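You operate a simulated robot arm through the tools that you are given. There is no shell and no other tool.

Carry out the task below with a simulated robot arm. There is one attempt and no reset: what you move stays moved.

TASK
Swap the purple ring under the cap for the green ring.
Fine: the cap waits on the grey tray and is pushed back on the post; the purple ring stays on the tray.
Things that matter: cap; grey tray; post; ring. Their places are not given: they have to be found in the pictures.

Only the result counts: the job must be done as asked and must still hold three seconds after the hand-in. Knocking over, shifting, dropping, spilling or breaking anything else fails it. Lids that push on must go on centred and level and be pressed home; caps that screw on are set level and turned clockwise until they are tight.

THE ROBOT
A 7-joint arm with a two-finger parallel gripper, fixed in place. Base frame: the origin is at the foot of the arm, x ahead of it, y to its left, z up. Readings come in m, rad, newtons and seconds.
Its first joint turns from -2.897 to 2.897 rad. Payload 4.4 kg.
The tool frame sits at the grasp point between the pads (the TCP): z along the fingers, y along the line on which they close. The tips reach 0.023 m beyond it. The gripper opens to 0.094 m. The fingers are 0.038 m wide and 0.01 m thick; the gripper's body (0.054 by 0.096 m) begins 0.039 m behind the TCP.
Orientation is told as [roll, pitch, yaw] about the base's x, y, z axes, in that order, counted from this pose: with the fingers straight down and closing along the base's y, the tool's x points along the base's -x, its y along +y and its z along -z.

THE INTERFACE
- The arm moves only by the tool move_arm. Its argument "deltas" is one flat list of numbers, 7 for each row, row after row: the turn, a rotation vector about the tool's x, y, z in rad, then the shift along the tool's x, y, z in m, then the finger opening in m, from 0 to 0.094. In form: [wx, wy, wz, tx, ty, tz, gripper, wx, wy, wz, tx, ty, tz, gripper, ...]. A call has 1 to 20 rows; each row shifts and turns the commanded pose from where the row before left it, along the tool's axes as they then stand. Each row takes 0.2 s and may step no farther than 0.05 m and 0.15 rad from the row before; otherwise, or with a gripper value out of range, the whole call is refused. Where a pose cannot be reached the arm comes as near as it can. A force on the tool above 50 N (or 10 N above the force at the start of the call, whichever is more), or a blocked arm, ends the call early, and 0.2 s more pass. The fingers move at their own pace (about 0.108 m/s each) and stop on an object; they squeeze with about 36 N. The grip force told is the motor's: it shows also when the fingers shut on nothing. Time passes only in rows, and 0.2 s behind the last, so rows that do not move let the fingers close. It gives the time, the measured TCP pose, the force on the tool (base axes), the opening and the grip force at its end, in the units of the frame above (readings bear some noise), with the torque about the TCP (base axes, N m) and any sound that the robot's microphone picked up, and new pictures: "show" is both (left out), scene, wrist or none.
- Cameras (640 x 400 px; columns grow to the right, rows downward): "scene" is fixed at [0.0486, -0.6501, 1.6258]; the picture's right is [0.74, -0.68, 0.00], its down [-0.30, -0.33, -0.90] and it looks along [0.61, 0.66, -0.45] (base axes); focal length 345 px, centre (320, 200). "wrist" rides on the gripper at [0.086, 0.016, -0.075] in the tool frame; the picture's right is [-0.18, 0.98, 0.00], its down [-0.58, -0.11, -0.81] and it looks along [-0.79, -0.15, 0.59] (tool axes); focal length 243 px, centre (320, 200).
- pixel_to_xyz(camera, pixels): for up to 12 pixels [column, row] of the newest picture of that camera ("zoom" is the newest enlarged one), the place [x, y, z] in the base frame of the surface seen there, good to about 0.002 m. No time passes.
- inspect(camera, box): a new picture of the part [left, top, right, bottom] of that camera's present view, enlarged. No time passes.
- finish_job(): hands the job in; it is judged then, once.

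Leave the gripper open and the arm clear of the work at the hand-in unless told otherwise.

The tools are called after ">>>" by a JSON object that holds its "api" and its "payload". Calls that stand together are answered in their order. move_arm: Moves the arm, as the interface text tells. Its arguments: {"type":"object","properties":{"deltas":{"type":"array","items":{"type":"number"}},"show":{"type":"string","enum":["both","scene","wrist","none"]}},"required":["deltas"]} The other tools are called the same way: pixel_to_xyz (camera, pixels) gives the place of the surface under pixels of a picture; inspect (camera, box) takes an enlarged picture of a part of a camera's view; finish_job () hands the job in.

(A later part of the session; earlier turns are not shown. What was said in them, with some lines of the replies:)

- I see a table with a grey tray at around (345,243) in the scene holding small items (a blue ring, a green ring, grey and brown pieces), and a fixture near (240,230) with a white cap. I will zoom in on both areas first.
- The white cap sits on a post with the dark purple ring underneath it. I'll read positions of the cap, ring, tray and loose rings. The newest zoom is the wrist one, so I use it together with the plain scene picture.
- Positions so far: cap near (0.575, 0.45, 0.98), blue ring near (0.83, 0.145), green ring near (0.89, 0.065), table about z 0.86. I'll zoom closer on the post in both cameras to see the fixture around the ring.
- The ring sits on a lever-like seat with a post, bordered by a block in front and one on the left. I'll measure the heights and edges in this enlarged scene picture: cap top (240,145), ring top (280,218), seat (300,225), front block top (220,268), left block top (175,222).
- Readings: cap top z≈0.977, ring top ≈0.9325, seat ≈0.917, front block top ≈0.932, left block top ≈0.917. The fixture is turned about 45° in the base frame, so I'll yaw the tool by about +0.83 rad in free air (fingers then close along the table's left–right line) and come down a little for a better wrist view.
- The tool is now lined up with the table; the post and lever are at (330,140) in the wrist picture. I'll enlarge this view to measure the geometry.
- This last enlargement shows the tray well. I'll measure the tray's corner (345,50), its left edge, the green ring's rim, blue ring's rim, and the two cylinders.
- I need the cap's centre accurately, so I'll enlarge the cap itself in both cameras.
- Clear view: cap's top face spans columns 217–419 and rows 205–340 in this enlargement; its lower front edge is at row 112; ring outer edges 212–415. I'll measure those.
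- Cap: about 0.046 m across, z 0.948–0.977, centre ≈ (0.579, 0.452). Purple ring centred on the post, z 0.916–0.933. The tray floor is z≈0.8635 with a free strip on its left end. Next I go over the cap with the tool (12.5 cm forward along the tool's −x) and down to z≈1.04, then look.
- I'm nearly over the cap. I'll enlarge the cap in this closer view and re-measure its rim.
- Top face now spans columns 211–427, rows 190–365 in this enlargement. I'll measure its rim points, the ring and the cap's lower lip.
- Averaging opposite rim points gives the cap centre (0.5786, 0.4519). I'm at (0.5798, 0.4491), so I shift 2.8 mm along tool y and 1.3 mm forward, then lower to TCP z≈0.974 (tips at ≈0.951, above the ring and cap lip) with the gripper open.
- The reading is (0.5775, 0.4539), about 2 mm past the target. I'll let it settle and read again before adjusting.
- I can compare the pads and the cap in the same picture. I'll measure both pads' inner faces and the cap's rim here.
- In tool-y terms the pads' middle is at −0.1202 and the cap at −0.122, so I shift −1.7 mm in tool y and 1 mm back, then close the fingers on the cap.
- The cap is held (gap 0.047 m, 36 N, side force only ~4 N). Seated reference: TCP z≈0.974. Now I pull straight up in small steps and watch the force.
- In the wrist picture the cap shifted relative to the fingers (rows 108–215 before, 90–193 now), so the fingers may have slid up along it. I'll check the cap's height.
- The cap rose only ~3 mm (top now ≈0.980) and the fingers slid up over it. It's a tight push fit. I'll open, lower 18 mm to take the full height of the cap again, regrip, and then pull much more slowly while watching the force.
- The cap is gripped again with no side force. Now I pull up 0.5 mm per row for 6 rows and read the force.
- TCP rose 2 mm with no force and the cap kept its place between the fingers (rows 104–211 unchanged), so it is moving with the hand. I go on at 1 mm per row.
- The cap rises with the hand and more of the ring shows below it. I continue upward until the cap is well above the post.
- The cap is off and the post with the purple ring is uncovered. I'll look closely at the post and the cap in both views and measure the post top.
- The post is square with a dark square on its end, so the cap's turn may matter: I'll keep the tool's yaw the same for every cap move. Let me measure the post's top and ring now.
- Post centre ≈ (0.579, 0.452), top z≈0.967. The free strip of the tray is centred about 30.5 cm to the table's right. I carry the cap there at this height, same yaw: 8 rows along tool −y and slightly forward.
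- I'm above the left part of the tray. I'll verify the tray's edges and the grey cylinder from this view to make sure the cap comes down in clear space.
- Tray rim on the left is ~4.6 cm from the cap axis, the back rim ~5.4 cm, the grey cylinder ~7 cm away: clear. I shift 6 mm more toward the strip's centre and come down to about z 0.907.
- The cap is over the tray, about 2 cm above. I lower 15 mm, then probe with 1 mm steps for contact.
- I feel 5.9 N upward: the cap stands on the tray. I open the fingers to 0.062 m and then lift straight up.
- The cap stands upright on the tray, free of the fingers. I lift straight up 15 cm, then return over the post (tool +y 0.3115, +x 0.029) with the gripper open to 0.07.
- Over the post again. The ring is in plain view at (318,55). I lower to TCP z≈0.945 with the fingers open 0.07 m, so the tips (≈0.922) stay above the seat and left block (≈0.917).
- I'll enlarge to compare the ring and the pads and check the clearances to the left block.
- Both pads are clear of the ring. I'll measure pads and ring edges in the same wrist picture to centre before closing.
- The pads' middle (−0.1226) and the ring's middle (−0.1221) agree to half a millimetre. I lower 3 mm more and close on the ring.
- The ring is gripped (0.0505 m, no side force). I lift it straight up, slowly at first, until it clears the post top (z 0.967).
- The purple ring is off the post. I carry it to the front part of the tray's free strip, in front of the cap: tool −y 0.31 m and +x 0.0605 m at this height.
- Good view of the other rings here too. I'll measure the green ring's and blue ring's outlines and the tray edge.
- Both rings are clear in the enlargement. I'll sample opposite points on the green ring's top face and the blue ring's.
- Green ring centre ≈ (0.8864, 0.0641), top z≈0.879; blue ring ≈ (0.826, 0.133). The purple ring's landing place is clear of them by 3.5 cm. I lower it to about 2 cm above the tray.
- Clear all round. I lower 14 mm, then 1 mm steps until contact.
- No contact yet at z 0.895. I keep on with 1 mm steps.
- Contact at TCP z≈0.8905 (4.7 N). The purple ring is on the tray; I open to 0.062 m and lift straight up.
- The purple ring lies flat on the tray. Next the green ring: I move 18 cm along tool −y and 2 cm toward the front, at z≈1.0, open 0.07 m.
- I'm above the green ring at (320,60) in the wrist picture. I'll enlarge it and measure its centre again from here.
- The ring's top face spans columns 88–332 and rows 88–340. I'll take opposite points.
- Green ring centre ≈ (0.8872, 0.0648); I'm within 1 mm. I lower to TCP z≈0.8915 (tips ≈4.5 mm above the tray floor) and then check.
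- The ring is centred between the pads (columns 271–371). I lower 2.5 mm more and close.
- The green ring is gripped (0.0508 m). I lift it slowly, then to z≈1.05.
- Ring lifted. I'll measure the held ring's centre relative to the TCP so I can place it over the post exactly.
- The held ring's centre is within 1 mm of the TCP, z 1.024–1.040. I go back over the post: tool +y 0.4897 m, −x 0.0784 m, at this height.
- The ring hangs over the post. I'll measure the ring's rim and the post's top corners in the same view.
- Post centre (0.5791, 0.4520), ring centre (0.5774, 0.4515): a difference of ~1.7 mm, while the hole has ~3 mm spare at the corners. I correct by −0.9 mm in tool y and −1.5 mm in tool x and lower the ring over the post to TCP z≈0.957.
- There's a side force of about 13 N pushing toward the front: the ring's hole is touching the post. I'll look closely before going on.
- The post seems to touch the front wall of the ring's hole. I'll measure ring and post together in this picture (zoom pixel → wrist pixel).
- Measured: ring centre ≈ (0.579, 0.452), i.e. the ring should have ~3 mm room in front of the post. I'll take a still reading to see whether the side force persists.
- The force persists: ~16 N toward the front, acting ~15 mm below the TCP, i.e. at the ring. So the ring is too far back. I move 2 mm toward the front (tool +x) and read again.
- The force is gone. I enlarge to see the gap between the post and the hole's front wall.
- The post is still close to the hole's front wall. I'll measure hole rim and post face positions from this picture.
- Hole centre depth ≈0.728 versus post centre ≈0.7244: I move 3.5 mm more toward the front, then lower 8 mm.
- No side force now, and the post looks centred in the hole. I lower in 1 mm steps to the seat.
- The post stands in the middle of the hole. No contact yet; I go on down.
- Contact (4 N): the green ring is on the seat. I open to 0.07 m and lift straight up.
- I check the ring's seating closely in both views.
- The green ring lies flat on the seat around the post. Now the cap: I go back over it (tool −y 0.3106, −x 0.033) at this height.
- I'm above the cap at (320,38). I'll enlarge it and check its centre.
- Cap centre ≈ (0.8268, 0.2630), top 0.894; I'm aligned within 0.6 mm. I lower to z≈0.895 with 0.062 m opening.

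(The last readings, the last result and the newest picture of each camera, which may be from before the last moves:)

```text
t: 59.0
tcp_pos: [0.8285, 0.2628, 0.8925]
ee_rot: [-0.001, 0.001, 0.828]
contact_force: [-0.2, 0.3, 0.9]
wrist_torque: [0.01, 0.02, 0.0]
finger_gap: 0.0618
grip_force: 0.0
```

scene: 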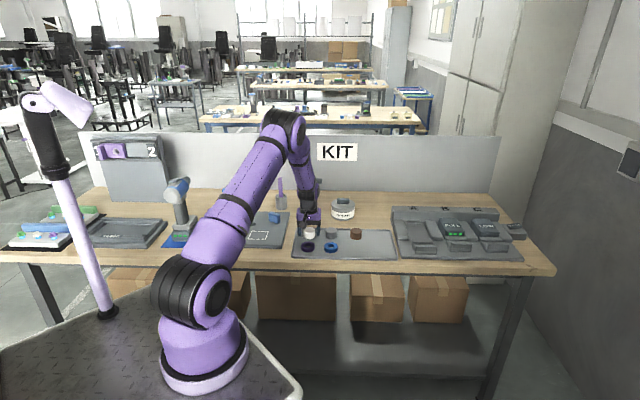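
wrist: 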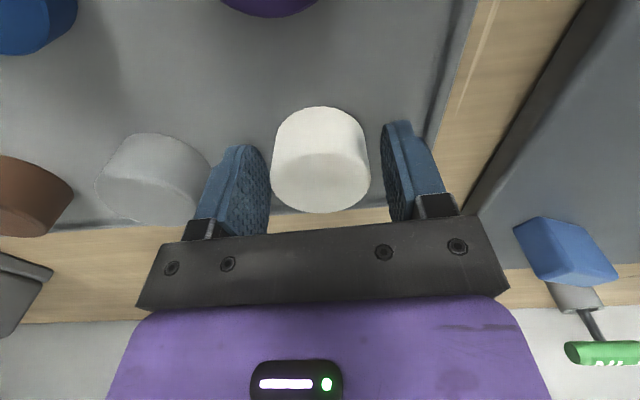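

The cap sits between the pads just as when I released it. I close on it.

>>> {"api": "move_arm", "payload": {"deltas": [0, 0, 0, 0, 0, 0.001, 0.062, 0, 0, 0, 0, 0, 0, 0.05, 0, 0, 0, 0, 0, 0, 0.0, 0, 0, 0, 0, 0, 0, 0.0, 0, 0, 0, 0, 0, 0, 0.0], "show": "wrist"}}

```text
t: 60.2
tcp_pos: [0.8282, 0.2634, 0.892]
ee_rot: [-0.001, -0.001, 0.829]
contact_force: [-0.1, 0.8, 0.8]
wrist_torque: [0.0, -0.01, 0.01]
finger_gap: 0.0468
grip_force: 35.7
```

wrist: 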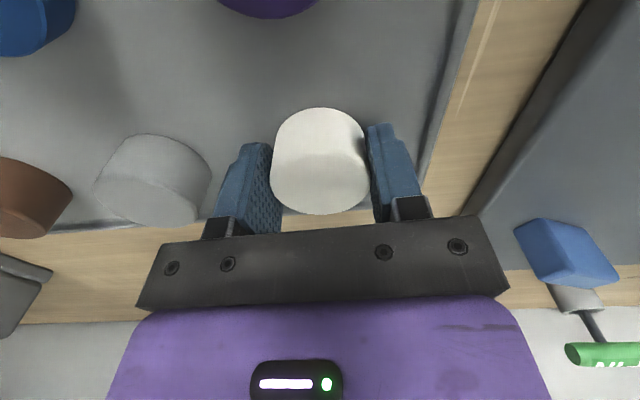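

The cap is gripped. I lift it 16 cm straight up, then return along the same path (+y 0.3115, +x 0.029) to the pose from which I took it off the post.

>>> {"api": "move_arm", "payload": {"deltas": [0, 0, 0, 0, 0, -0.005, 0.0, 0, 0, 0, 0, 0, -0.015, 0.0, 0, 0, 0, 0, 0, -0.04, 0.0, 0, 0, 0, 0, 0, -0.045, 0.0, 0, 0, 0, 0, 0, -0.045, 0.0, 0, 0, 0, 0, 0, -0.01, 0.0, 0, 0, 0, 0.0036, 0.02, 0, 0.0, 0, 0, 0, 0.0036, 0.04, 0, 0.0, 0, 0, 0, 0.0036, 0.042, 0, 0.0, 0, 0, 0, 0.0036, 0.042, 0, 0.0, 0, 0, 0, 0.0036, 0.042, 0, 0.0, 0, 0, 0, 0.0036, 0.042, 0, 0.0, 0, 0, 0, 0.0037, 0.04, 0, 0.0, 0, 0, 0, 0.0037, 0.0435, 0, 0.0, 0, 0, 0, 0, 0, 0, 0.0, 0, 0, 0, 0, 0, 0, 0.0]}}

```text
t: 63.6
tcp_pos: [0.5794, 0.4555, 1.0532]
ee_rot: [-0.001, 0.0, 0.828]
contact_force: [1.1, -0.1, -0.3]
wrist_torque: [0.01, -0.01, 0.0]
finger_gap: 0.0471
grip_force: 36.3
```

scene: 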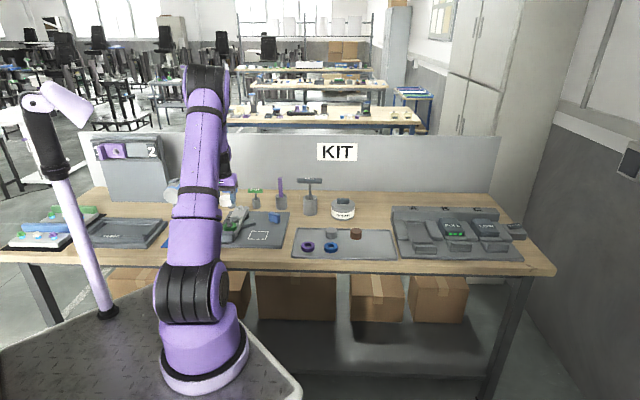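
wrist: 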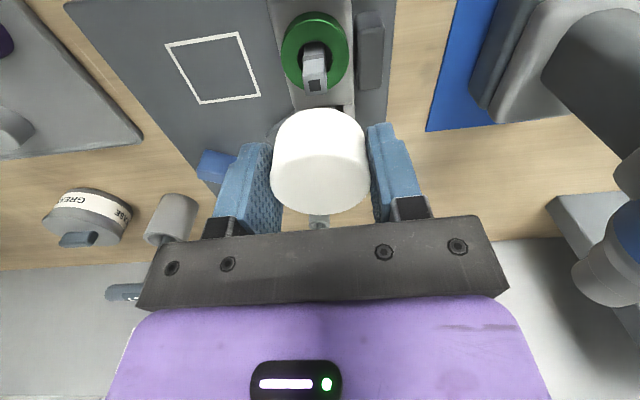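

The reading (0.5794, 0.4555) and the post's place in the picture (≈(313,85), earlier (319,89)) suggest I'm ~3 mm off the old pose. I wait for it to settle and read again.

>>> {"api": "move_arm", "payload": {"deltas": [0, 0, 0, 0, 0, 0, 0.0, 0, 0, 0, 0, 0, 0, 0.0, 0, 0, 0, 0, 0, 0, 0.0], "show": "wrist"}}

>>> {"api": "inspect", "payload": {"camera": "wrist", "box": [270, 0, 370, 110]}}

```text
t: 64.4
tcp_pos: [0.5784, 0.4552, 1.0532]
ee_rot: [0.0, -0.001, 0.83]
contact_force: [-0.2, -0.4, -0.8]
wrist_torque: [-0.03, -0.03, -0.03]
finger_gap: 0.0471
grip_force: 36.2
```

wrist: 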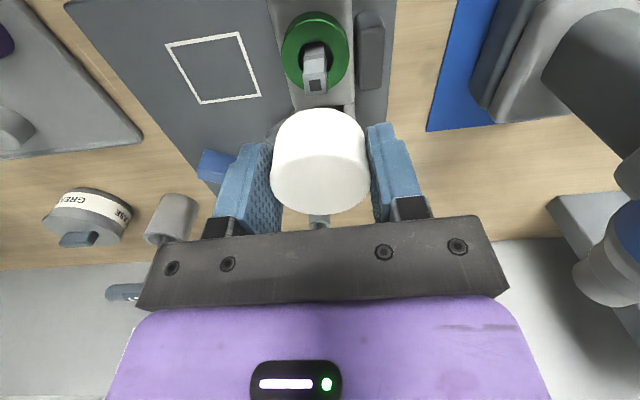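

```text
3.64 times, centred on (320, 55) of wrist
```

zoom: 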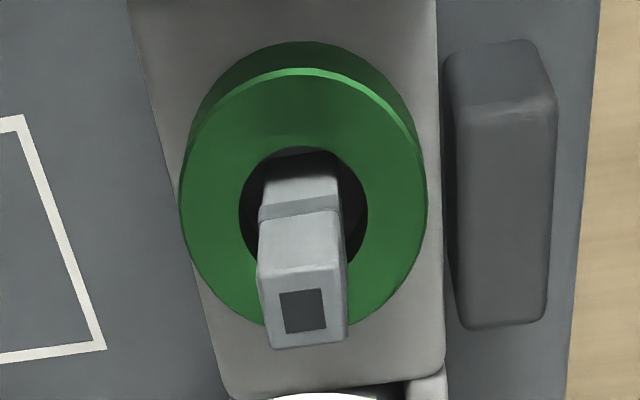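

By picture and reading I'm ≈2.7 mm too far in +y. I'll measure the held cap's rim and the post's top together to get the exact correction.

>>> {"api": "pixel_to_xyz", "payload": {"camera": "zoom", "pixels": [[302, 311], [265, 275], [340, 270], [272, 342], [343, 333], [265, 310], [342, 302], [302, 276], [308, 340]]}}

>>> {"api": "inspect", "payload": {"camera": "wrist", "box": [260, 95, 380, 225]}}

```text
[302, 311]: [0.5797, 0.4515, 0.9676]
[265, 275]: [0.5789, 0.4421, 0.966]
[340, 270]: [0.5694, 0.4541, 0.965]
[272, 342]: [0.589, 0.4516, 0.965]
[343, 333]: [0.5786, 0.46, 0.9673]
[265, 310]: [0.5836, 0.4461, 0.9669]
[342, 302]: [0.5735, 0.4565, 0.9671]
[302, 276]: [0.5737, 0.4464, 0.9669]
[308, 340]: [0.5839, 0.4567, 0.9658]
```

```text
3.08 times, centred on (320, 160) of wrist
```

zoom: 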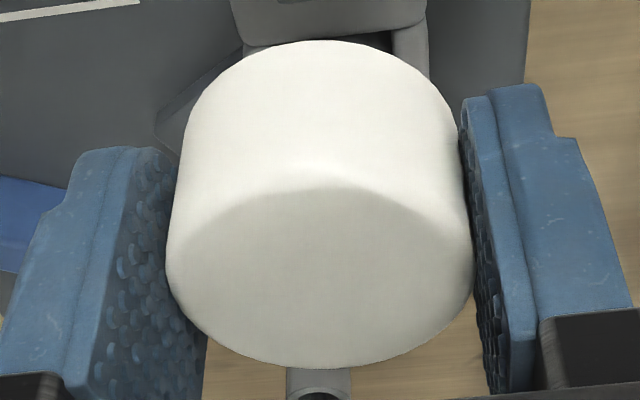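

>>> {"api": "pixel_to_xyz", "payload": {"camera": "zoom", "pixels": [[175, 275], [466, 275], [318, 190], [318, 360], [205, 225], [435, 335], [435, 225], [205, 335], [318, 275], [318, 50], [318, 110], [318, 160]]}}

```text
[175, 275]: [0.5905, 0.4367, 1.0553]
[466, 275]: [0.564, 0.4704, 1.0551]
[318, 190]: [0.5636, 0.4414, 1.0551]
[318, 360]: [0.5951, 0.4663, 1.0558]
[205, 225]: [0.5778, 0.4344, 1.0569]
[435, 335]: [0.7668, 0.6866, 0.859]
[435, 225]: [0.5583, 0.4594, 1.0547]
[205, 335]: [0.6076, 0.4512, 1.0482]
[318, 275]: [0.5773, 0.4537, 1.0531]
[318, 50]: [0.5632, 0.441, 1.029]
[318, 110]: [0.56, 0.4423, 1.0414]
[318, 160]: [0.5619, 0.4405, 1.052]
```

Cap centre vs post centre: correct by −2.4 mm in tool y and +1.8 mm in tool x. I apply that and check the readings.

>>> {"api": "move_arm", "payload": {"deltas": [0, 0, 0, 0.0009, -0.0012, 0, 0.0, 0, 0, 0, 0.0009, -0.0012, 0, 0.0, 0, 0, 0, 0, 0, 0, 0.0, 0, 0, 0, 0, 0, 0, 0.0], "show": "wrist"}}

>>> {"api": "inspect", "payload": {"camera": "wrist", "box": [270, 0, 370, 110]}}

```text
t: 65.4
tcp_pos: [0.579, 0.452, 1.0517]
ee_rot: [0.0, -0.002, 0.829]
contact_force: [-0.2, 1.4, -0.9]
wrist_torque: [-0.02, -0.01, 0.0]
finger_gap: 0.0469
grip_force: 35.8
```

wrist: 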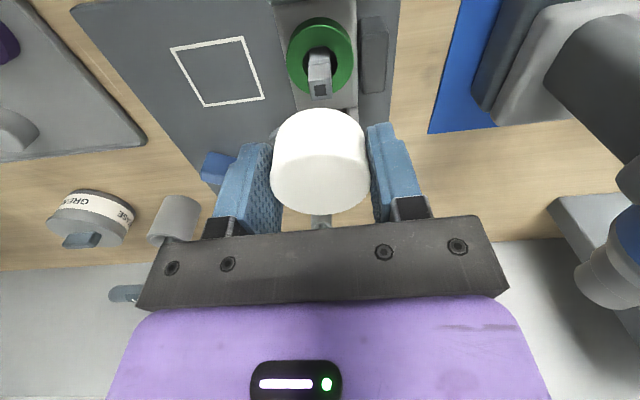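

```text
3.64 times, centred on (320, 55) of wrist
```

zoom: 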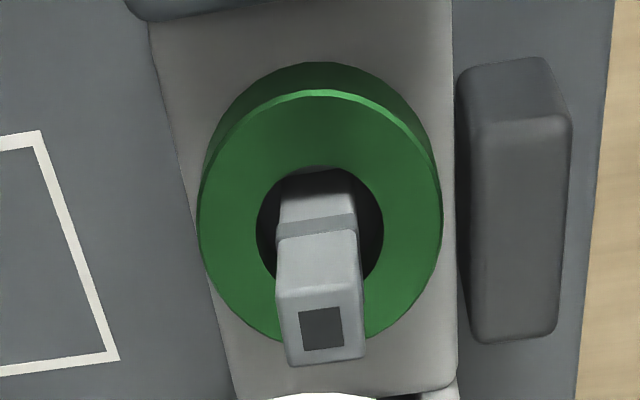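

The post's mark is now at (320,90), matching the removal pose. I lower to about 5 mm above the post top (TCP ≈1.002).

>>> {"api": "move_arm", "payload": {"deltas": [0, 0, 0, 0, 0, 0.02, 0.0, 0, 0, 0, 0, 0, 0.02, 0.0, 0, 0, 0, 0, 0, 0.01, 0.0, 0, 0, 0, 0, 0, 0, 0.0, 0, 0, 0, 0, 0, 0, 0.0], "show": "wrist"}}

```text
t: 66.6
tcp_pos: [0.5794, 0.4497, 1.0016]
ee_rot: [0.0, -0.001, 0.83]
contact_force: [0.0, -0.5, -0.6]
wrist_torque: [0.0, -0.04, -0.01]
finger_gap: 0.0466
grip_force: 35.6
```

wrist: 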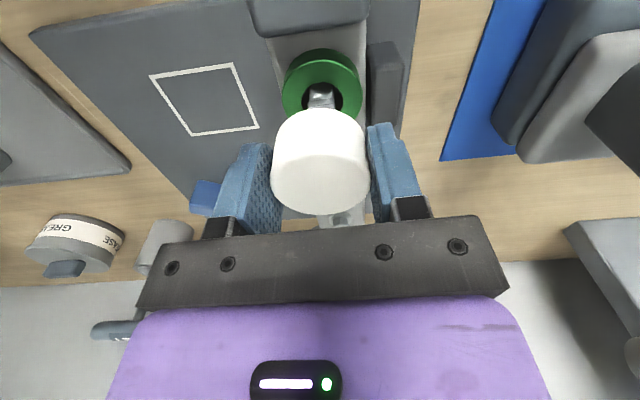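

The reading moved to (0.5794, 0.4497). I'll settle once more and compare the cap with the post's visible shank in an enlargement.

>>> {"api": "move_arm", "payload": {"deltas": [0, 0, 0, 0, 0, 0, 0.0, 0, 0, 0, 0, 0, 0, 0.0], "show": "wrist"}}

>>> {"api": "inspect", "payload": {"camera": "wrist", "box": [255, 40, 385, 220]}}

>>> {"api": "inspect", "payload": {"camera": "scene", "box": [210, 190, 270, 245]}}

```text
t: 67.2
tcp_pos: [0.5788, 0.4496, 1.0015]
ee_rot: [0.001, 0.001, 0.828]
contact_force: [-0.5, -0.1, -0.1]
wrist_torque: [-0.01, 0.05, -0.01]
finger_gap: 0.0468
grip_force: 35.5
```

wrist: 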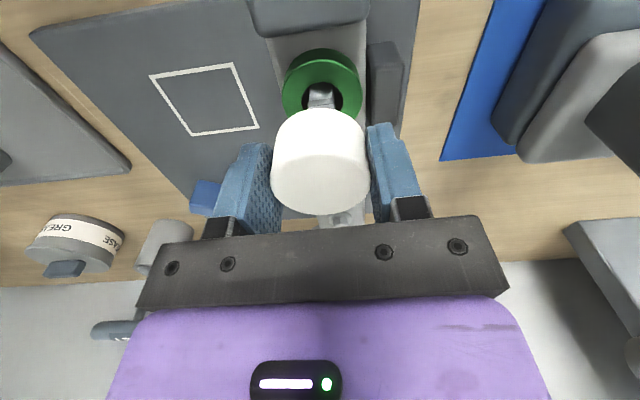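

```text
2.22 times, centred on (320, 130) of wrist
```

zoom: 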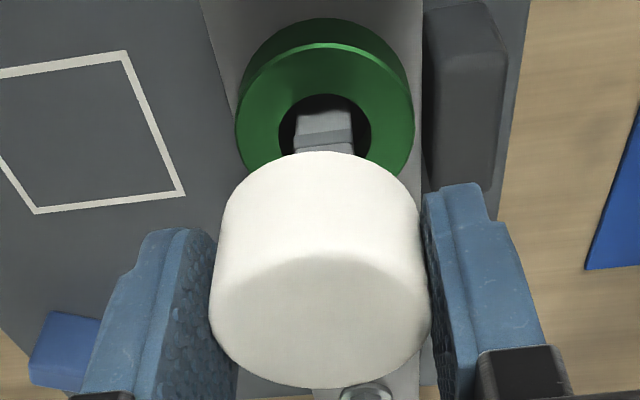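

```text
7.27 times, centred on (240, 218) of scene
```

zoom: 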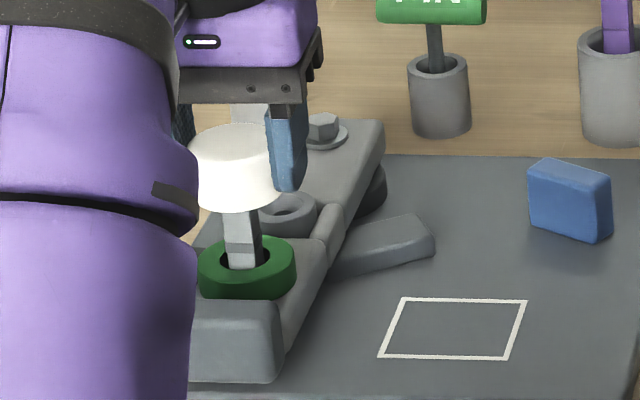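

I'll measure cap rim and post shank in this same picture (converted to wrist pixels).

>>> {"api": "pixel_to_xyz", "payload": {"camera": "wrist", "pixels": [[273, 181], [367, 181], [320, 160], [320, 208], [320, 115], [320, 130], [321, 88], [321, 94], [310, 92], [333, 92], [287, 84], [358, 84]]}}

>>> {"api": "pixel_to_xyz", "payload": {"camera": "zoom", "pixels": [[238, 225], [242, 250], [228, 235], [250, 235], [195, 160], [268, 170], [235, 140], [232, 205], [202, 265], [294, 262]]}}

```text
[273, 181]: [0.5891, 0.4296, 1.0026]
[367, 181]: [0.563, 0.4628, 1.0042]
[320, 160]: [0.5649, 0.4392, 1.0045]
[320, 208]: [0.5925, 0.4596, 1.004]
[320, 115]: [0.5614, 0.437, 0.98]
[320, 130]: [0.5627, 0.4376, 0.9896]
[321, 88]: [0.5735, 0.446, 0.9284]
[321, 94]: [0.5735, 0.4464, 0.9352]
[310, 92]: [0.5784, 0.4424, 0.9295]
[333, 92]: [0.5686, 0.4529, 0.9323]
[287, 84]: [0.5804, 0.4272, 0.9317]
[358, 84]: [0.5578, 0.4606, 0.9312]
```

```text
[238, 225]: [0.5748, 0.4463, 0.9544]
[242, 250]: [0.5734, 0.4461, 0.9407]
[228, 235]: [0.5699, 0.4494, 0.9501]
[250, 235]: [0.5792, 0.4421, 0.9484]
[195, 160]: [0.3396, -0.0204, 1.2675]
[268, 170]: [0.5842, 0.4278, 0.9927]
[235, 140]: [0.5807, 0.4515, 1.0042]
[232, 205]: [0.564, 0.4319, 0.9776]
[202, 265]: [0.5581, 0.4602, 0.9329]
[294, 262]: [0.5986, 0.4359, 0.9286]
```

The cap is at lateral −0.1238, the post −0.1218; depth agrees within ~1 mm. I correct +1.7 mm in tool y and −0.8 mm in tool x, then read.

>>> {"api": "move_arm", "payload": {"deltas": [0, 0, 0, -0.0008, 0.0017, 0, 0.0, 0, 0, 0, 0, 0, 0, 0.0, 0, 0, 0, 0, 0, 0, 0.0], "show": "wrist"}}

>>> {"api": "inspect", "payload": {"camera": "wrist", "box": [255, 40, 385, 220]}}

```text
t: 68.0
tcp_pos: [0.5782, 0.4519, 1.0023]
ee_rot: [-0.001, 0.0, 0.83]
contact_force: [-0.4, 0.9, -0.8]
wrist_torque: [0.0, 0.02, 0.0]
finger_gap: 0.0466
grip_force: 36.5
```

wrist: 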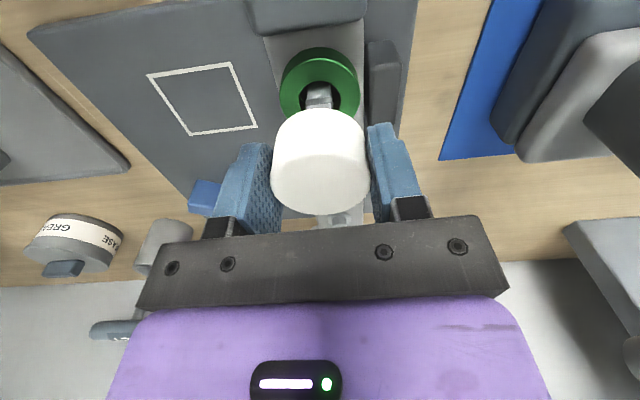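

```text
2.22 times, centred on (320, 130) of wrist
```

zoom: 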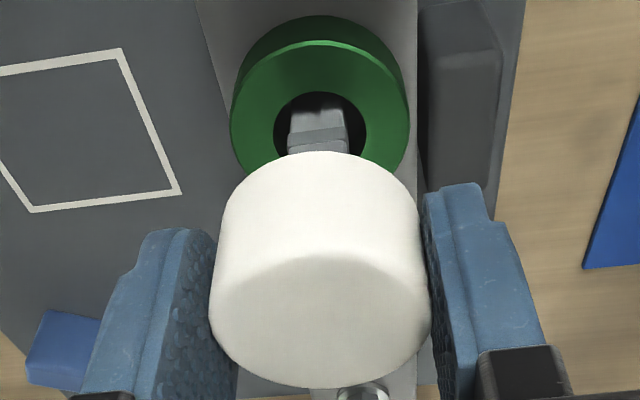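

Now reading (0.5782, 0.4519): lateral −0.1217, depth 0.7237 — aligned with the post. I lower 8 mm in small steps to bring the cap onto the post's top.

>>> {"api": "move_arm", "payload": {"deltas": [0, 0, 0, 0, 0, 0.002, 0.0, 0, 0, 0, 0, 0, 0.002, 0.0, 0, 0, 0, 0, 0, 0.002, 0.0, 0, 0, 0, 0, 0, 0.002, 0.0, 0, 0, 0, 0, 0, 0, 0.0], "show": "wrist"}}

```text
t: 69.2
tcp_pos: [0.5777, 0.4517, 0.9933]
ee_rot: [-0.001, 0.001, 0.829]
contact_force: [0.2, 0.0, -0.6]
wrist_torque: [0.02, -0.01, -0.01]
finger_gap: 0.0468
grip_force: 35.8
```

wrist: 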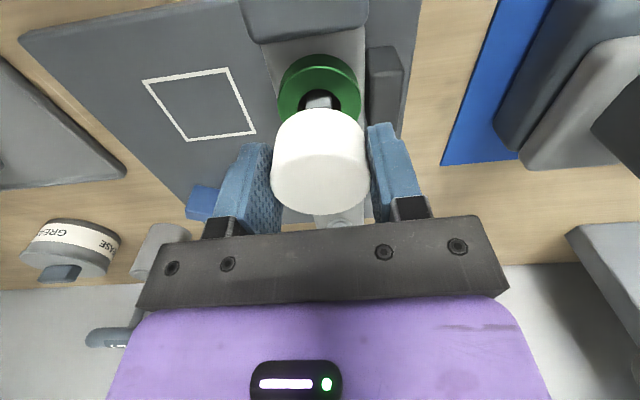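

No force yet at TCP z 0.993 (cap's lip is at about the post top). I continue 2 mm at a time.

>>> {"api": "move_arm", "payload": {"deltas": [0, 0, 0, 0, 0, 0.001, 0.0, 0, 0, 0, 0, 0, 0.001, 0.0, 0, 0, 0, 0, 0, 0.001, 0.0, 0, 0, 0, 0, 0, 0.001, 0.0, 0, 0, 0, 0, 0, 0, 0.0], "show": "wrist"}}

```text
t: 70.4
tcp_pos: [0.5793, 0.4512, 0.9888]
ee_rot: [0.0, 0.0, 0.83]
contact_force: [-0.6, 0.9, -0.8]
wrist_torque: [0.0, 0.04, -0.01]
finger_gap: 0.0468
grip_force: 36.3
```

wrist: 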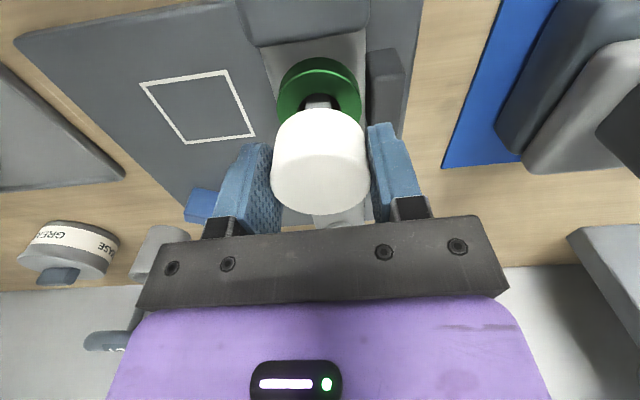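

The cap's lip is now ~7 mm below the post top without force: it's slipping on. I go on.

>>> {"api": "move_arm", "payload": {"deltas": [0, 0, 0, 0, 0, 0.001, 0.0, 0, 0, 0, 0, 0, 0.001, 0.0, 0, 0, 0, 0, 0, 0.001, 0.0, 0, 0, 0, 0, 0, 0.001, 0.0, 0, 0, 0, 0, 0, 0.001, 0.0, 0, 0, 0, 0, 0, 0, 0.0], "show": "wrist"}}

```text
t: 71.8
tcp_pos: [0.5776, 0.4519, 0.9842]
ee_rot: [-0.001, 0.001, 0.829]
contact_force: [-0.2, 0.5, -0.1]
wrist_torque: [0.04, 0.0, -0.01]
finger_gap: 0.0468
grip_force: 36.1
```

wrist: 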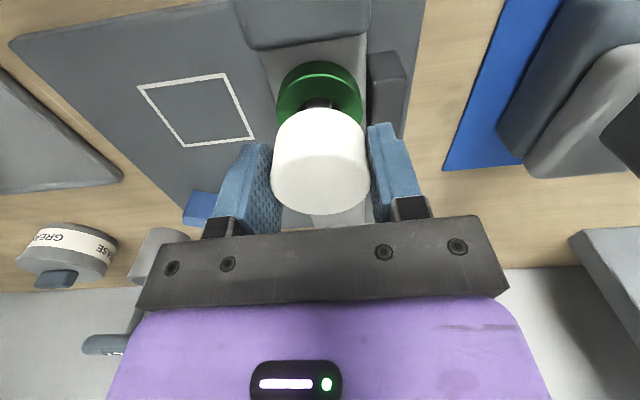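

Still free at z 0.984. Four more 1 mm steps, watching the force.

>>> {"api": "move_arm", "payload": {"deltas": [0, 0, 0, 0, 0, 0.001, 0.0, 0, 0, 0, 0, 0, 0.001, 0.0, 0, 0, 0, 0, 0, 0.001, 0.0, 0, 0, 0, 0, 0, 0.001, 0.0, 0, 0, 0, 0, 0, 0, 0.0], "show": "wrist"}}

```text
t: 73.0
tcp_pos: [0.5787, 0.4516, 0.9804]
ee_rot: [0.001, 0.001, 0.83]
contact_force: [0.3, -0.4, -0.7]
wrist_torque: [-0.02, 0.02, -0.01]
finger_gap: 0.0468
grip_force: 36.0
```

wrist: 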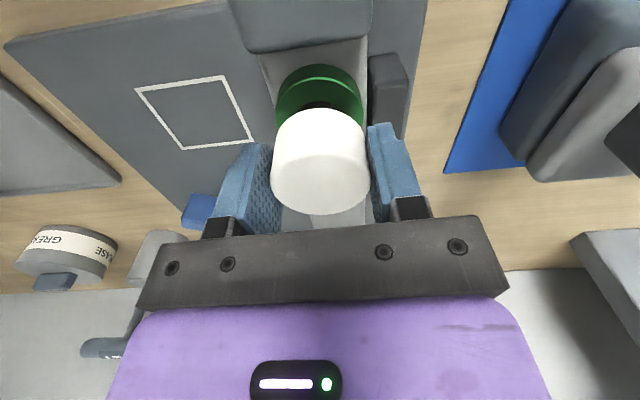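

Cap top is now ≈0.982; home was ≈0.977. I continue in 1 mm steps and expect the press-fit resistance.

>>> {"api": "move_arm", "payload": {"deltas": [0, 0, 0, 0, 0, 0.001, 0.0, 0, 0, 0, 0, 0, 0.001, 0.0, 0, 0, 0, 0, 0, 0, 0.0], "show": "wrist"}}

```text
t: 73.8
tcp_pos: [0.5776, 0.4512, 0.9792]
ee_rot: [0.001, -0.001, 0.828]
contact_force: [0.0, 0.2, -0.9]
wrist_torque: [-0.01, 0.01, 0.03]
finger_gap: 0.0469
grip_force: 36.1
```

wrist: 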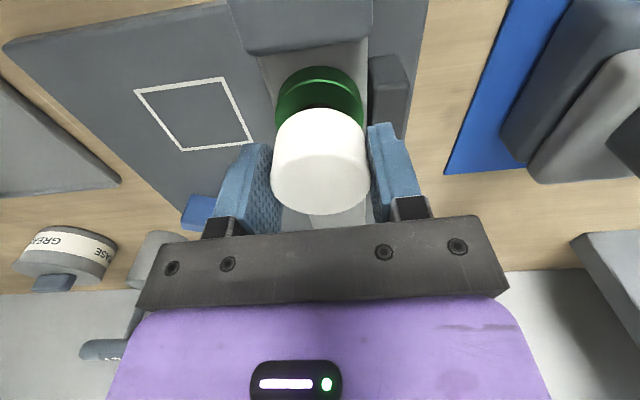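

>>> {"api": "move_arm", "payload": {"deltas": [0, 0, 0, 0, 0, 0.001, 0.0, 0, 0, 0, 0, 0, 0.001, 0.0, 0, 0, 0, 0, 0, 0, 0.0], "show": "wrist"}}

```text
t: 74.6
tcp_pos: [0.5794, 0.4524, 0.9769]
ee_rot: [-0.001, 0.0, 0.829]
contact_force: [-0.3, 0.2, -1.3]
wrist_torque: [-0.02, -0.06, -0.02]
finger_gap: 0.0469
grip_force: 35.9
```

wrist: 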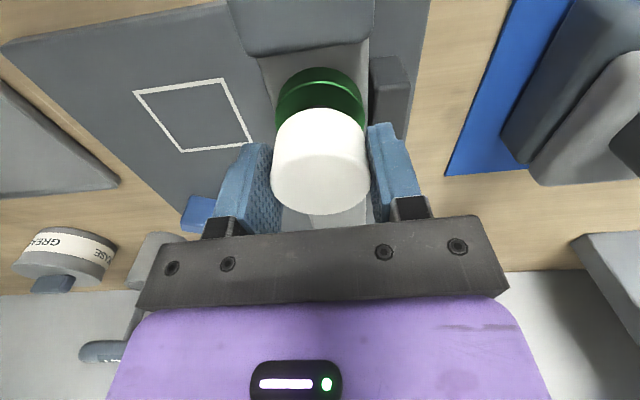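

Still no resistance at 0.977. I continue down in 1 mm steps.

>>> {"api": "move_arm", "payload": {"deltas": [0, 0, 0, 0, 0, 0.001, 0.0, 0, 0, 0, 0, 0, 0.001, 0.0, 0, 0, 0, 0, 0, 0, 0.0], "show": "wrist"}}

```text
t: 75.4
tcp_pos: [0.5789, 0.4505, 0.9746]
ee_rot: [0.0, 0.0, 0.83]
contact_force: [-0.2, 0.2, -0.2]
wrist_torque: [-0.01, 0.01, -0.02]
finger_gap: 0.0468
grip_force: 36.3
```

wrist: 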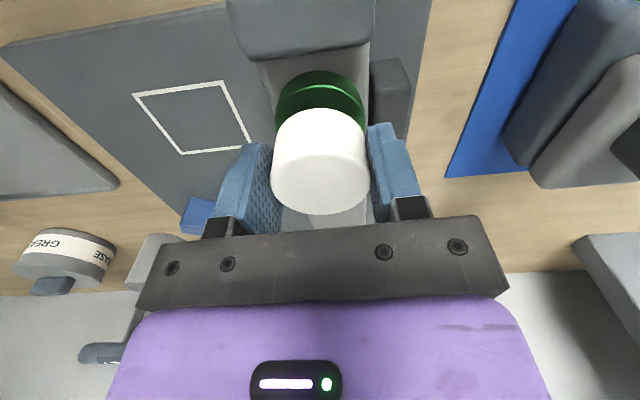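

>>> {"api": "move_arm", "payload": {"deltas": [0, 0, 0, 0, 0, 0.001, 0.0, 0, 0, 0, 0, 0, 0, 0.0, 0, 0, 0, 0, 0, 0, 0.0], "show": "wrist"}}

>>> {"api": "inspect", "payload": {"camera": "scene", "box": [205, 195, 275, 250]}}

```text
t: 76.2
tcp_pos: [0.5786, 0.4509, 0.9743]
ee_rot: [0.001, -0.002, 0.829]
contact_force: [-0.8, -0.7, 8.6]
wrist_torque: [-0.08, 0.05, 0.01]
finger_gap: 0.047
grip_force: 36.1
```

wrist: 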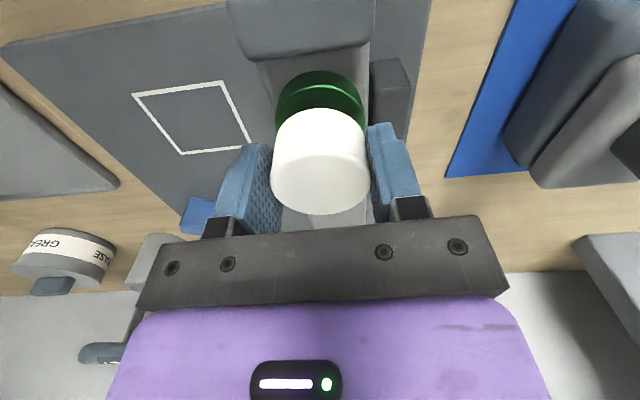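

```text
7.27 times, centred on (240, 222) of scene
```

zoom: 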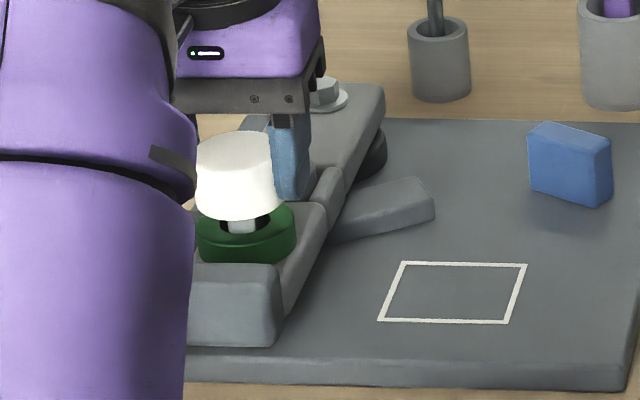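

Contact: 8.6 N at TCP z 0.974, which puts the cap top near its original height (≈0.977). I press on gently in 1 mm steps to see if it goes further.

>>> {"api": "move_arm", "payload": {"deltas": [0, 0, 0, 0, 0, 0.001, 0.0, 0, 0, 0, 0, 0, 0.001, 0.0, 0, 0, 0, 0, 0, 0, 0.0], "show": "wrist"}}

```text
t: 77.0
tcp_pos: [0.5782, 0.4512, 0.9736]
ee_rot: [-0.002, -0.005, 0.829]
contact_force: [-0.7, 0.2, 33.1]
wrist_torque: [0.07, -0.12, 0.18]
finger_gap: 0.0467
grip_force: 35.6
```

wrist: 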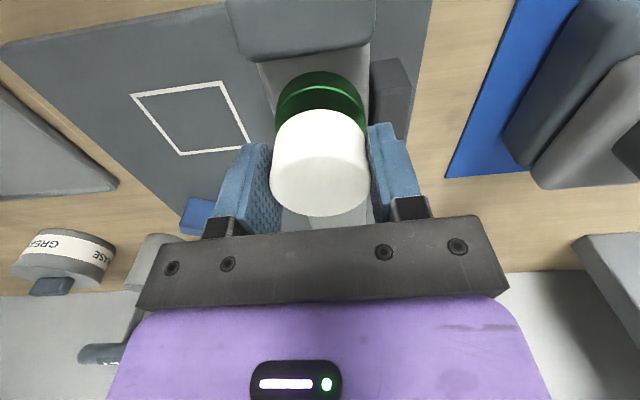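

Resistance rises to 33 N with hardly any travel. I relieve the preload (up 2 mm), open the fingers, lift clear, and measure the cap's height.

>>> {"api": "move_arm", "payload": {"deltas": [0, 0, 0, 0, 0, -0.0025, 0.0, 0, 0, 0, 0, 0, 0, 0.06, 0, 0, 0, 0, 0, 0, 0.062, 0, 0, 0, 0, 0, -0.01, 0.062, 0, 0, 0, 0, 0, -0.03, 0.062, 0, 0, 0, 0, 0, -0.035, 0.062, 0, 0, 0, 0, 0, 0, 0.062]}}

>>> {"api": "inspect", "payload": {"camera": "wrist", "box": [270, 10, 380, 150]}}

>>> {"api": "inspect", "payload": {"camera": "scene", "box": [205, 195, 275, 250]}}

```text
t: 78.6
tcp_pos: [0.5799, 0.4517, 1.0509]
ee_rot: [0.001, 0.0, 0.829]
contact_force: [0.0, 1.4, 0.2]
wrist_torque: [0.04, 0.04, 0.01]
finger_gap: 0.0621
grip_force: 0.0
```

scene: 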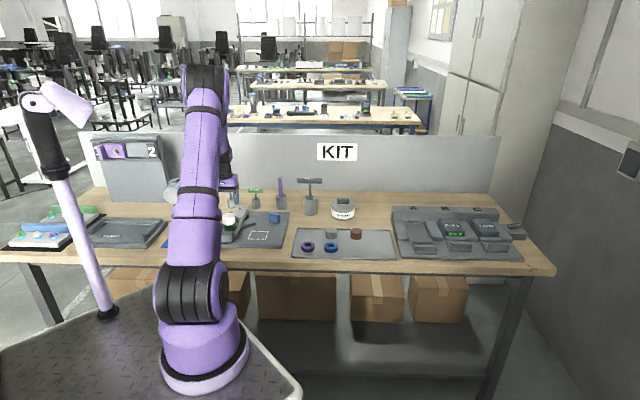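
wrist: 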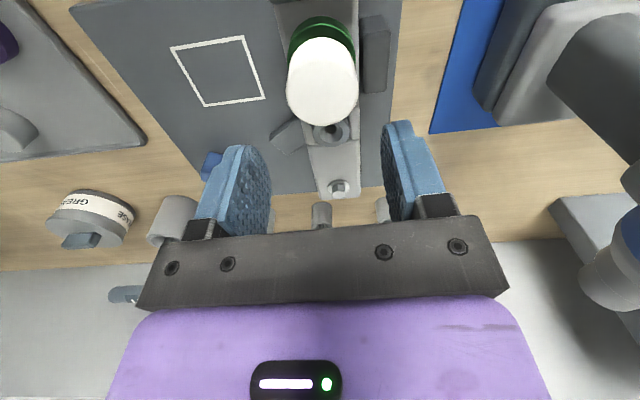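

```text
2.86 times, centred on (325, 80) of wrist
```

zoom: 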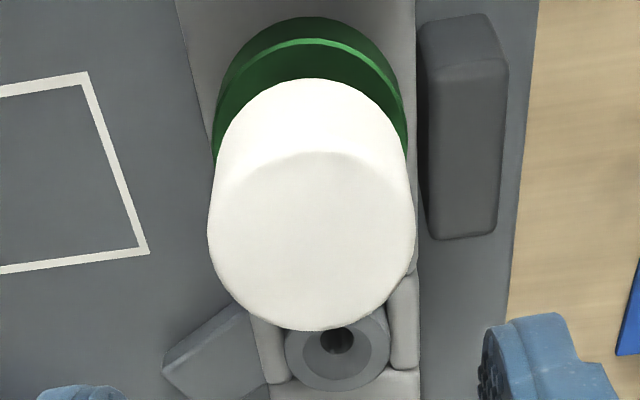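

```text
7.27 times, centred on (240, 222) of scene
```

zoom: 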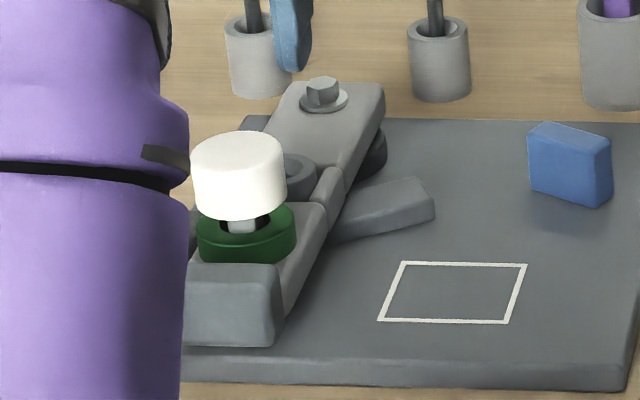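

The cap looks as it did originally (top at row 130 in the same crop). I'll measure its top at several points for height and level.

>>> {"api": "pixel_to_xyz", "payload": {"camera": "wrist", "pixels": [[322, 94], [322, 112], [322, 80], [322, 120], [300, 95], [342, 95], [308, 85], [336, 85], [308, 110], [336, 110], [322, 58], [322, 65]]}}

>>> {"api": "pixel_to_xyz", "payload": {"camera": "zoom", "pixels": [[238, 155], [215, 155], [262, 155], [238, 142], [238, 168], [238, 200], [200, 190], [278, 180], [238, 212], [240, 228], [215, 232], [285, 225]]}}

```text
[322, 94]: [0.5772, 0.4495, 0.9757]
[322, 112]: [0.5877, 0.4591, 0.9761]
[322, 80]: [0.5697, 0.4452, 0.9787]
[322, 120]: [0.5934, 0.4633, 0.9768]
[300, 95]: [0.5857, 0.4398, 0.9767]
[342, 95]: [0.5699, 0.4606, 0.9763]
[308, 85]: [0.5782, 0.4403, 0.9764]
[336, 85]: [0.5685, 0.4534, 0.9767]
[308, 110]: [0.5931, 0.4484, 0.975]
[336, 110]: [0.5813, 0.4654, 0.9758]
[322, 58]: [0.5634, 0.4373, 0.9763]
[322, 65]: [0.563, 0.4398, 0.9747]
```

```text
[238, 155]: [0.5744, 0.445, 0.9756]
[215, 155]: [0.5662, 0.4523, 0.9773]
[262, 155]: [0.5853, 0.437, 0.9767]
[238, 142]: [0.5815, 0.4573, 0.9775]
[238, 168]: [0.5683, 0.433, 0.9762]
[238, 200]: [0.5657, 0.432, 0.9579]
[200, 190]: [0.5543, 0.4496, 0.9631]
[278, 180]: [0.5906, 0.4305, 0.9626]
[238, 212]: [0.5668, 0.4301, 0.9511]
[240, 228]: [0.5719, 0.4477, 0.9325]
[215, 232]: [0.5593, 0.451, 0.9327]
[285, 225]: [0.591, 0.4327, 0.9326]
```

Height 0.9765 on average and level, matching the original 0.977 within noise. To be sure it's home, I close the fingers above the cap, and press on its top centre in small steps, up to about 40 N.

>>> {"api": "move_arm", "payload": {"deltas": [0, 0, 0, 0, 0, 0, 0.0, 0, 0, 0, 0, 0, 0, 0.0, 0, 0, 0, 0, 0, 0, 0.0, 0, 0, 0, 0, 0, 0.02, 0.0, 0, 0, 0, 0, 0, 0.02, 0.0, 0, 0, 0, 0, 0, 0.006, 0.0, 0, 0, 0, 0, 0, 0, 0.0, 0, 0, 0, 0, 0, 0, 0.0], "show": "wrist"}}

```text
t: 80.4
tcp_pos: [0.5786, 0.4526, 1.004]
ee_rot: [0.001, 0.002, 0.83]
contact_force: [0.6, -0.3, -0.3]
wrist_torque: [0.03, 0.01, -0.01]
finger_gap: 0.0002
grip_force: 35.9
```

wrist: 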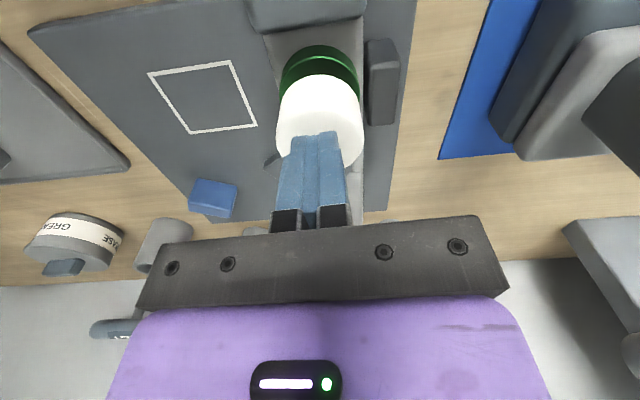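

The closed fingertips are about 4 mm over the cap's middle. I lower 1 mm per row until they press.

>>> {"api": "move_arm", "payload": {"deltas": [0, 0, 0, 0, 0, 0.001, 0.0, 0, 0, 0, 0, 0, 0.001, 0.0, 0, 0, 0, 0, 0, 0.001, 0.0, 0, 0, 0, 0, 0, 0.001, 0.0, 0, 0, 0, 0, 0, 0.0005, 0.0], "show": "none"}}

```text
t: 81.6
tcp_pos: [0.5784, 0.4523, 1.0009]
ee_rot: [-0.001, -0.004, 0.828]
contact_force: [0.0, -6.2, 27.1]
wrist_torque: [-0.19, 0.07, -0.01]
finger_gap: 0.0002
grip_force: 36.4
```

27 N on the top now. A little more: two 0.5 mm steps.

>>> {"api": "move_arm", "payload": {"deltas": [0, 0, 0, 0, 0, 0.0005, 0.0, 0, 0, 0, 0, 0, 0.0005, 0.0], "show": "wrist"}}

```text
t: 82.2
tcp_pos: [0.5784, 0.4508, 0.9994]
ee_rot: [0.0, -0.003, 0.829]
contact_force: [2.1, -5.3, 41.2]
wrist_torque: [-0.25, 0.03, -0.02]
finger_gap: 0.0
grip_force: 36.5
```

wrist: 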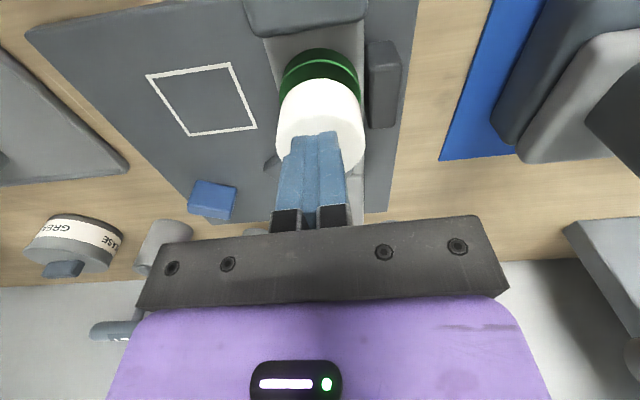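

41 N and the tips are at z≈0.9764, no click reported. I press slightly further to make sure nothing more yields (staying under about 50 N).

>>> {"api": "move_arm", "payload": {"deltas": [0, 0, 0, 0, 0, 0.0004, 0.0, 0, 0, 0, 0, 0, 0, 0.0], "show": "none"}}

```text
t: 82.8
tcp_pos: [0.5791, 0.4526, 1.0011]
ee_rot: [0.0, -0.004, 0.828]
contact_force: [-4.4, -9.2, 17.0]
wrist_torque: [-0.29, 0.18, 0.06]
finger_gap: 0.0
grip_force: 35.4
stopped in row 2: the force on the tool passed its limit at 53 N (the readings are from after the stop); the commanded pose is now the measured one
```

The press reached 53 N and the arm stopped by itself; the cap did not give further. I lift straight up and inspect the cap.

>>> {"api": "move_arm", "payload": {"deltas": [0, 0, 0, 0, 0, -0.005, 0.0, 0, 0, 0, 0, 0, -0.015, 0.0, 0, 0, 0, 0, 0, -0.03, 0.0, 0, 0, 0, 0, 0, 0, 0.0]}}

>>> {"api": "inspect", "payload": {"camera": "wrist", "box": [270, 10, 380, 150]}}

>>> {"api": "inspect", "payload": {"camera": "scene", "box": [205, 195, 275, 250]}}

```text
t: 83.8
tcp_pos: [0.5765, 0.4521, 1.0487]
ee_rot: [0.0, -0.004, 0.829]
contact_force: [0.8, -0.3, 0.1]
wrist_torque: [-0.01, -0.03, 0.0]
finger_gap: 0.0001
grip_force: 36.0
```

scene: 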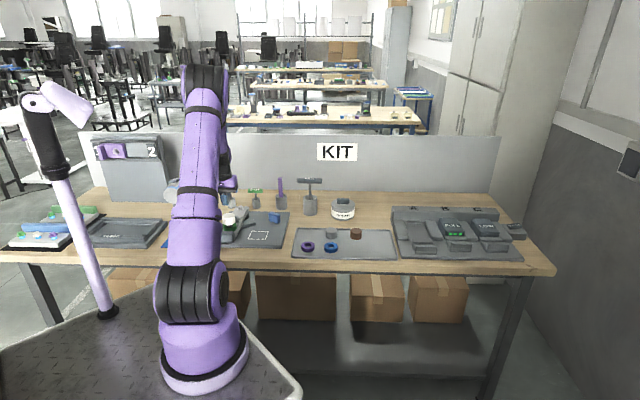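
wrist: 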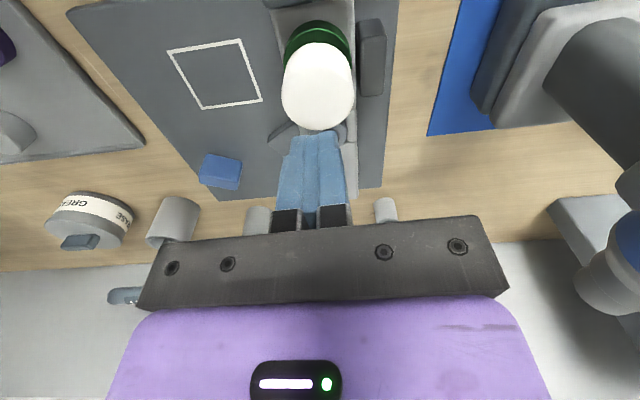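

```text
2.86 times, centred on (325, 80) of wrist
```

zoom: 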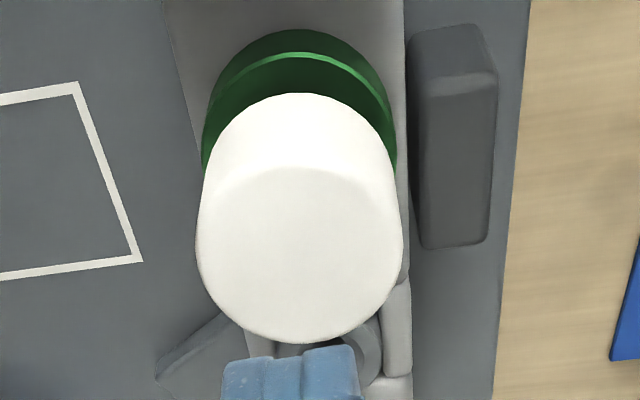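

```text
7.27 times, centred on (240, 222) of scene
```

zoom: 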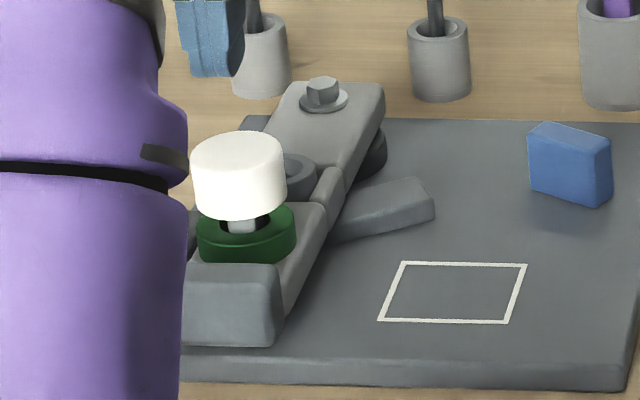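

Same look as before. I'll measure the cap's top rim again for centring (original centre (0.5786, 0.4518)) and level.

>>> {"api": "pixel_to_xyz", "payload": {"camera": "zoom", "pixels": [[238, 155], [196, 160], [280, 165], [238, 137], [238, 178], [238, 216], [210, 145], [268, 170], [268, 140], [210, 172], [200, 205], [283, 195]]}}

>>> {"api": "pixel_to_xyz", "payload": {"camera": "wrist", "pixels": [[284, 94], [351, 94], [317, 71], [317, 125], [298, 77], [340, 115], [337, 77], [295, 115], [317, 95], [317, 47], [317, 60]]}}

```text
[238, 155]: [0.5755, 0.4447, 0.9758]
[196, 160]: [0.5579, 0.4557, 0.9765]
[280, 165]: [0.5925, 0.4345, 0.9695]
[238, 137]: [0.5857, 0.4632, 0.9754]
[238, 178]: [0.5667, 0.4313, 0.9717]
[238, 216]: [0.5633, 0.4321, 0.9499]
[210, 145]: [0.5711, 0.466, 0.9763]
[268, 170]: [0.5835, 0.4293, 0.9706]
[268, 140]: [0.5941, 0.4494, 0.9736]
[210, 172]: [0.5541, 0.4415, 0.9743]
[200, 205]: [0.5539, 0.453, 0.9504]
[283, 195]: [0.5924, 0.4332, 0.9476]
```

```text
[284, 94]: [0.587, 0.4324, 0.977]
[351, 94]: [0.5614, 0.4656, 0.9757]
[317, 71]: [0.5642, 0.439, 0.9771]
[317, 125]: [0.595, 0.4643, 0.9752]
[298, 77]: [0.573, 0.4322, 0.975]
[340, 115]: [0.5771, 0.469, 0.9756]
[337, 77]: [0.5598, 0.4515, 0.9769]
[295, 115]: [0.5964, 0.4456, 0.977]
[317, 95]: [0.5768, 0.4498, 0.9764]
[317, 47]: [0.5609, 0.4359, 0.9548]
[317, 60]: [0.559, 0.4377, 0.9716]
```

The cap matches its original outline and height (e.g. pixel (196,160): z 0.9765, before 0.9768), level and centred. I raise the arm well clear, open the gripper, and take a last look.

>>> {"api": "move_arm", "payload": {"deltas": [0, 0, 0, 0, 0, -0.03, 0.0, 0, 0, 0, 0, 0, -0.04, 0.03, 0, 0, 0, 0, 0, -0.04, 0.07, 0, 0, 0, 0.03, 0, -0.03, 0.094, 0, 0, 0, 0.04, 0, 0, 0.094, 0, 0, 0, 0.03, 0, 0, 0.094, 0, 0, 0, 0, 0, 0, 0.094]}}

>>> {"api": "inspect", "payload": {"camera": "scene", "box": [280, 215, 410, 270]}}

>>> {"api": "inspect", "payload": {"camera": "wrist", "box": [200, 40, 460, 220]}}

>>> {"api": "inspect", "payload": {"camera": "scene", "box": [205, 195, 275, 250]}}

```text
t: 85.4
tcp_pos: [0.5132, 0.3788, 1.1879]
ee_rot: [0.0, -0.003, 0.828]
contact_force: [0.1, -0.5, -0.7]
wrist_torque: [-0.04, 0.01, 0.01]
finger_gap: 0.0939
grip_force: 0.1
```

scene: 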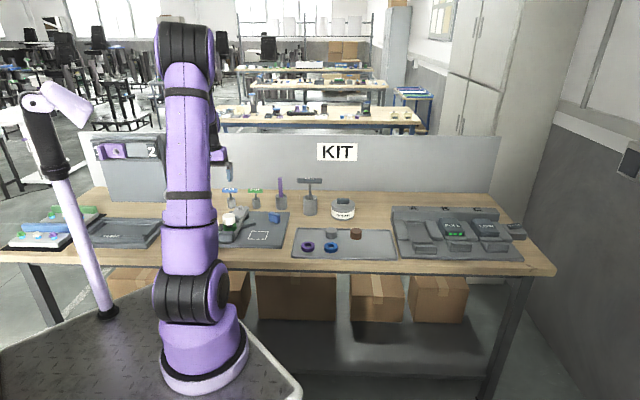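
wrist: 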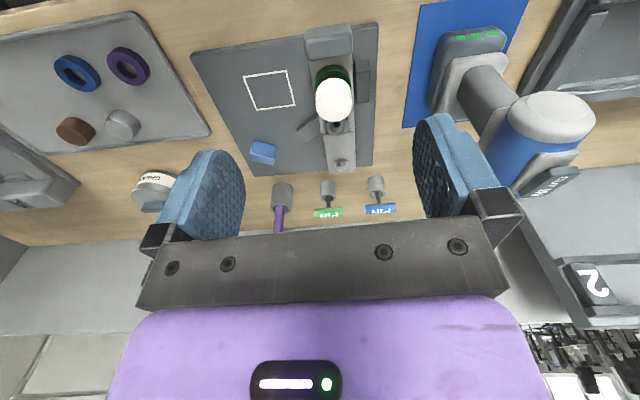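

```text
4.92 times, centred on (345, 242) of scene
```

zoom: 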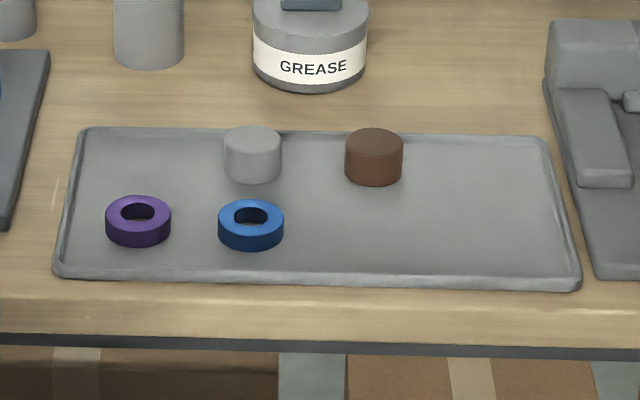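

```text
2.22 times, centred on (330, 130) of wrist
```

zoom: 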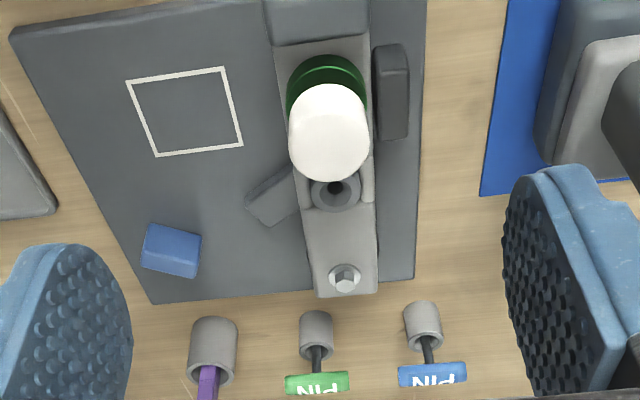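

```text
7.27 times, centred on (240, 222) of scene
```

zoom: 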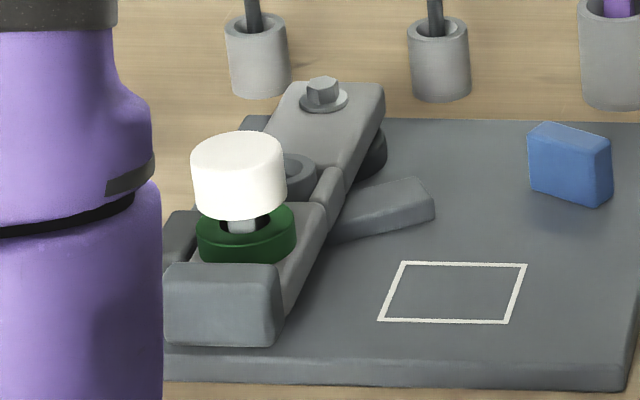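

Everything is in place:
- The green ring lies flat on the seat, under the cap.
- The cap is level and pressed home at its original height.
- The purple ring is on the tray beside the blue one.
- Nothing else has moved, the gripper is open and the arm is clear.

I hand the job in.

>>> {"api": "finish_job", "payload": {}}

```text
The job is handed in.
```

The green ring is now on the post under the cap, and the purple ring is on the grey tray next to the blue one. I've handed the job in, but no verdict came back.

- **Cap:** The cap came off in two pulls because the fingers slid the first time, and it then waited on the tray. It is back on the post, level, at about its original height (top near 0.9765 m; it was 0.977 m). I pressed its top until the arm's force limit stopped me at 53 N. It gave no further, but I heard no click.
- **Green ring:** The ring touched the post on its way down, with about 16 N of side force. I backed it off, centred it and set it flat on the seat.
- **Everything else:** In the last pictures, none of the other items had moved. I left the gripper open and the arm clear.
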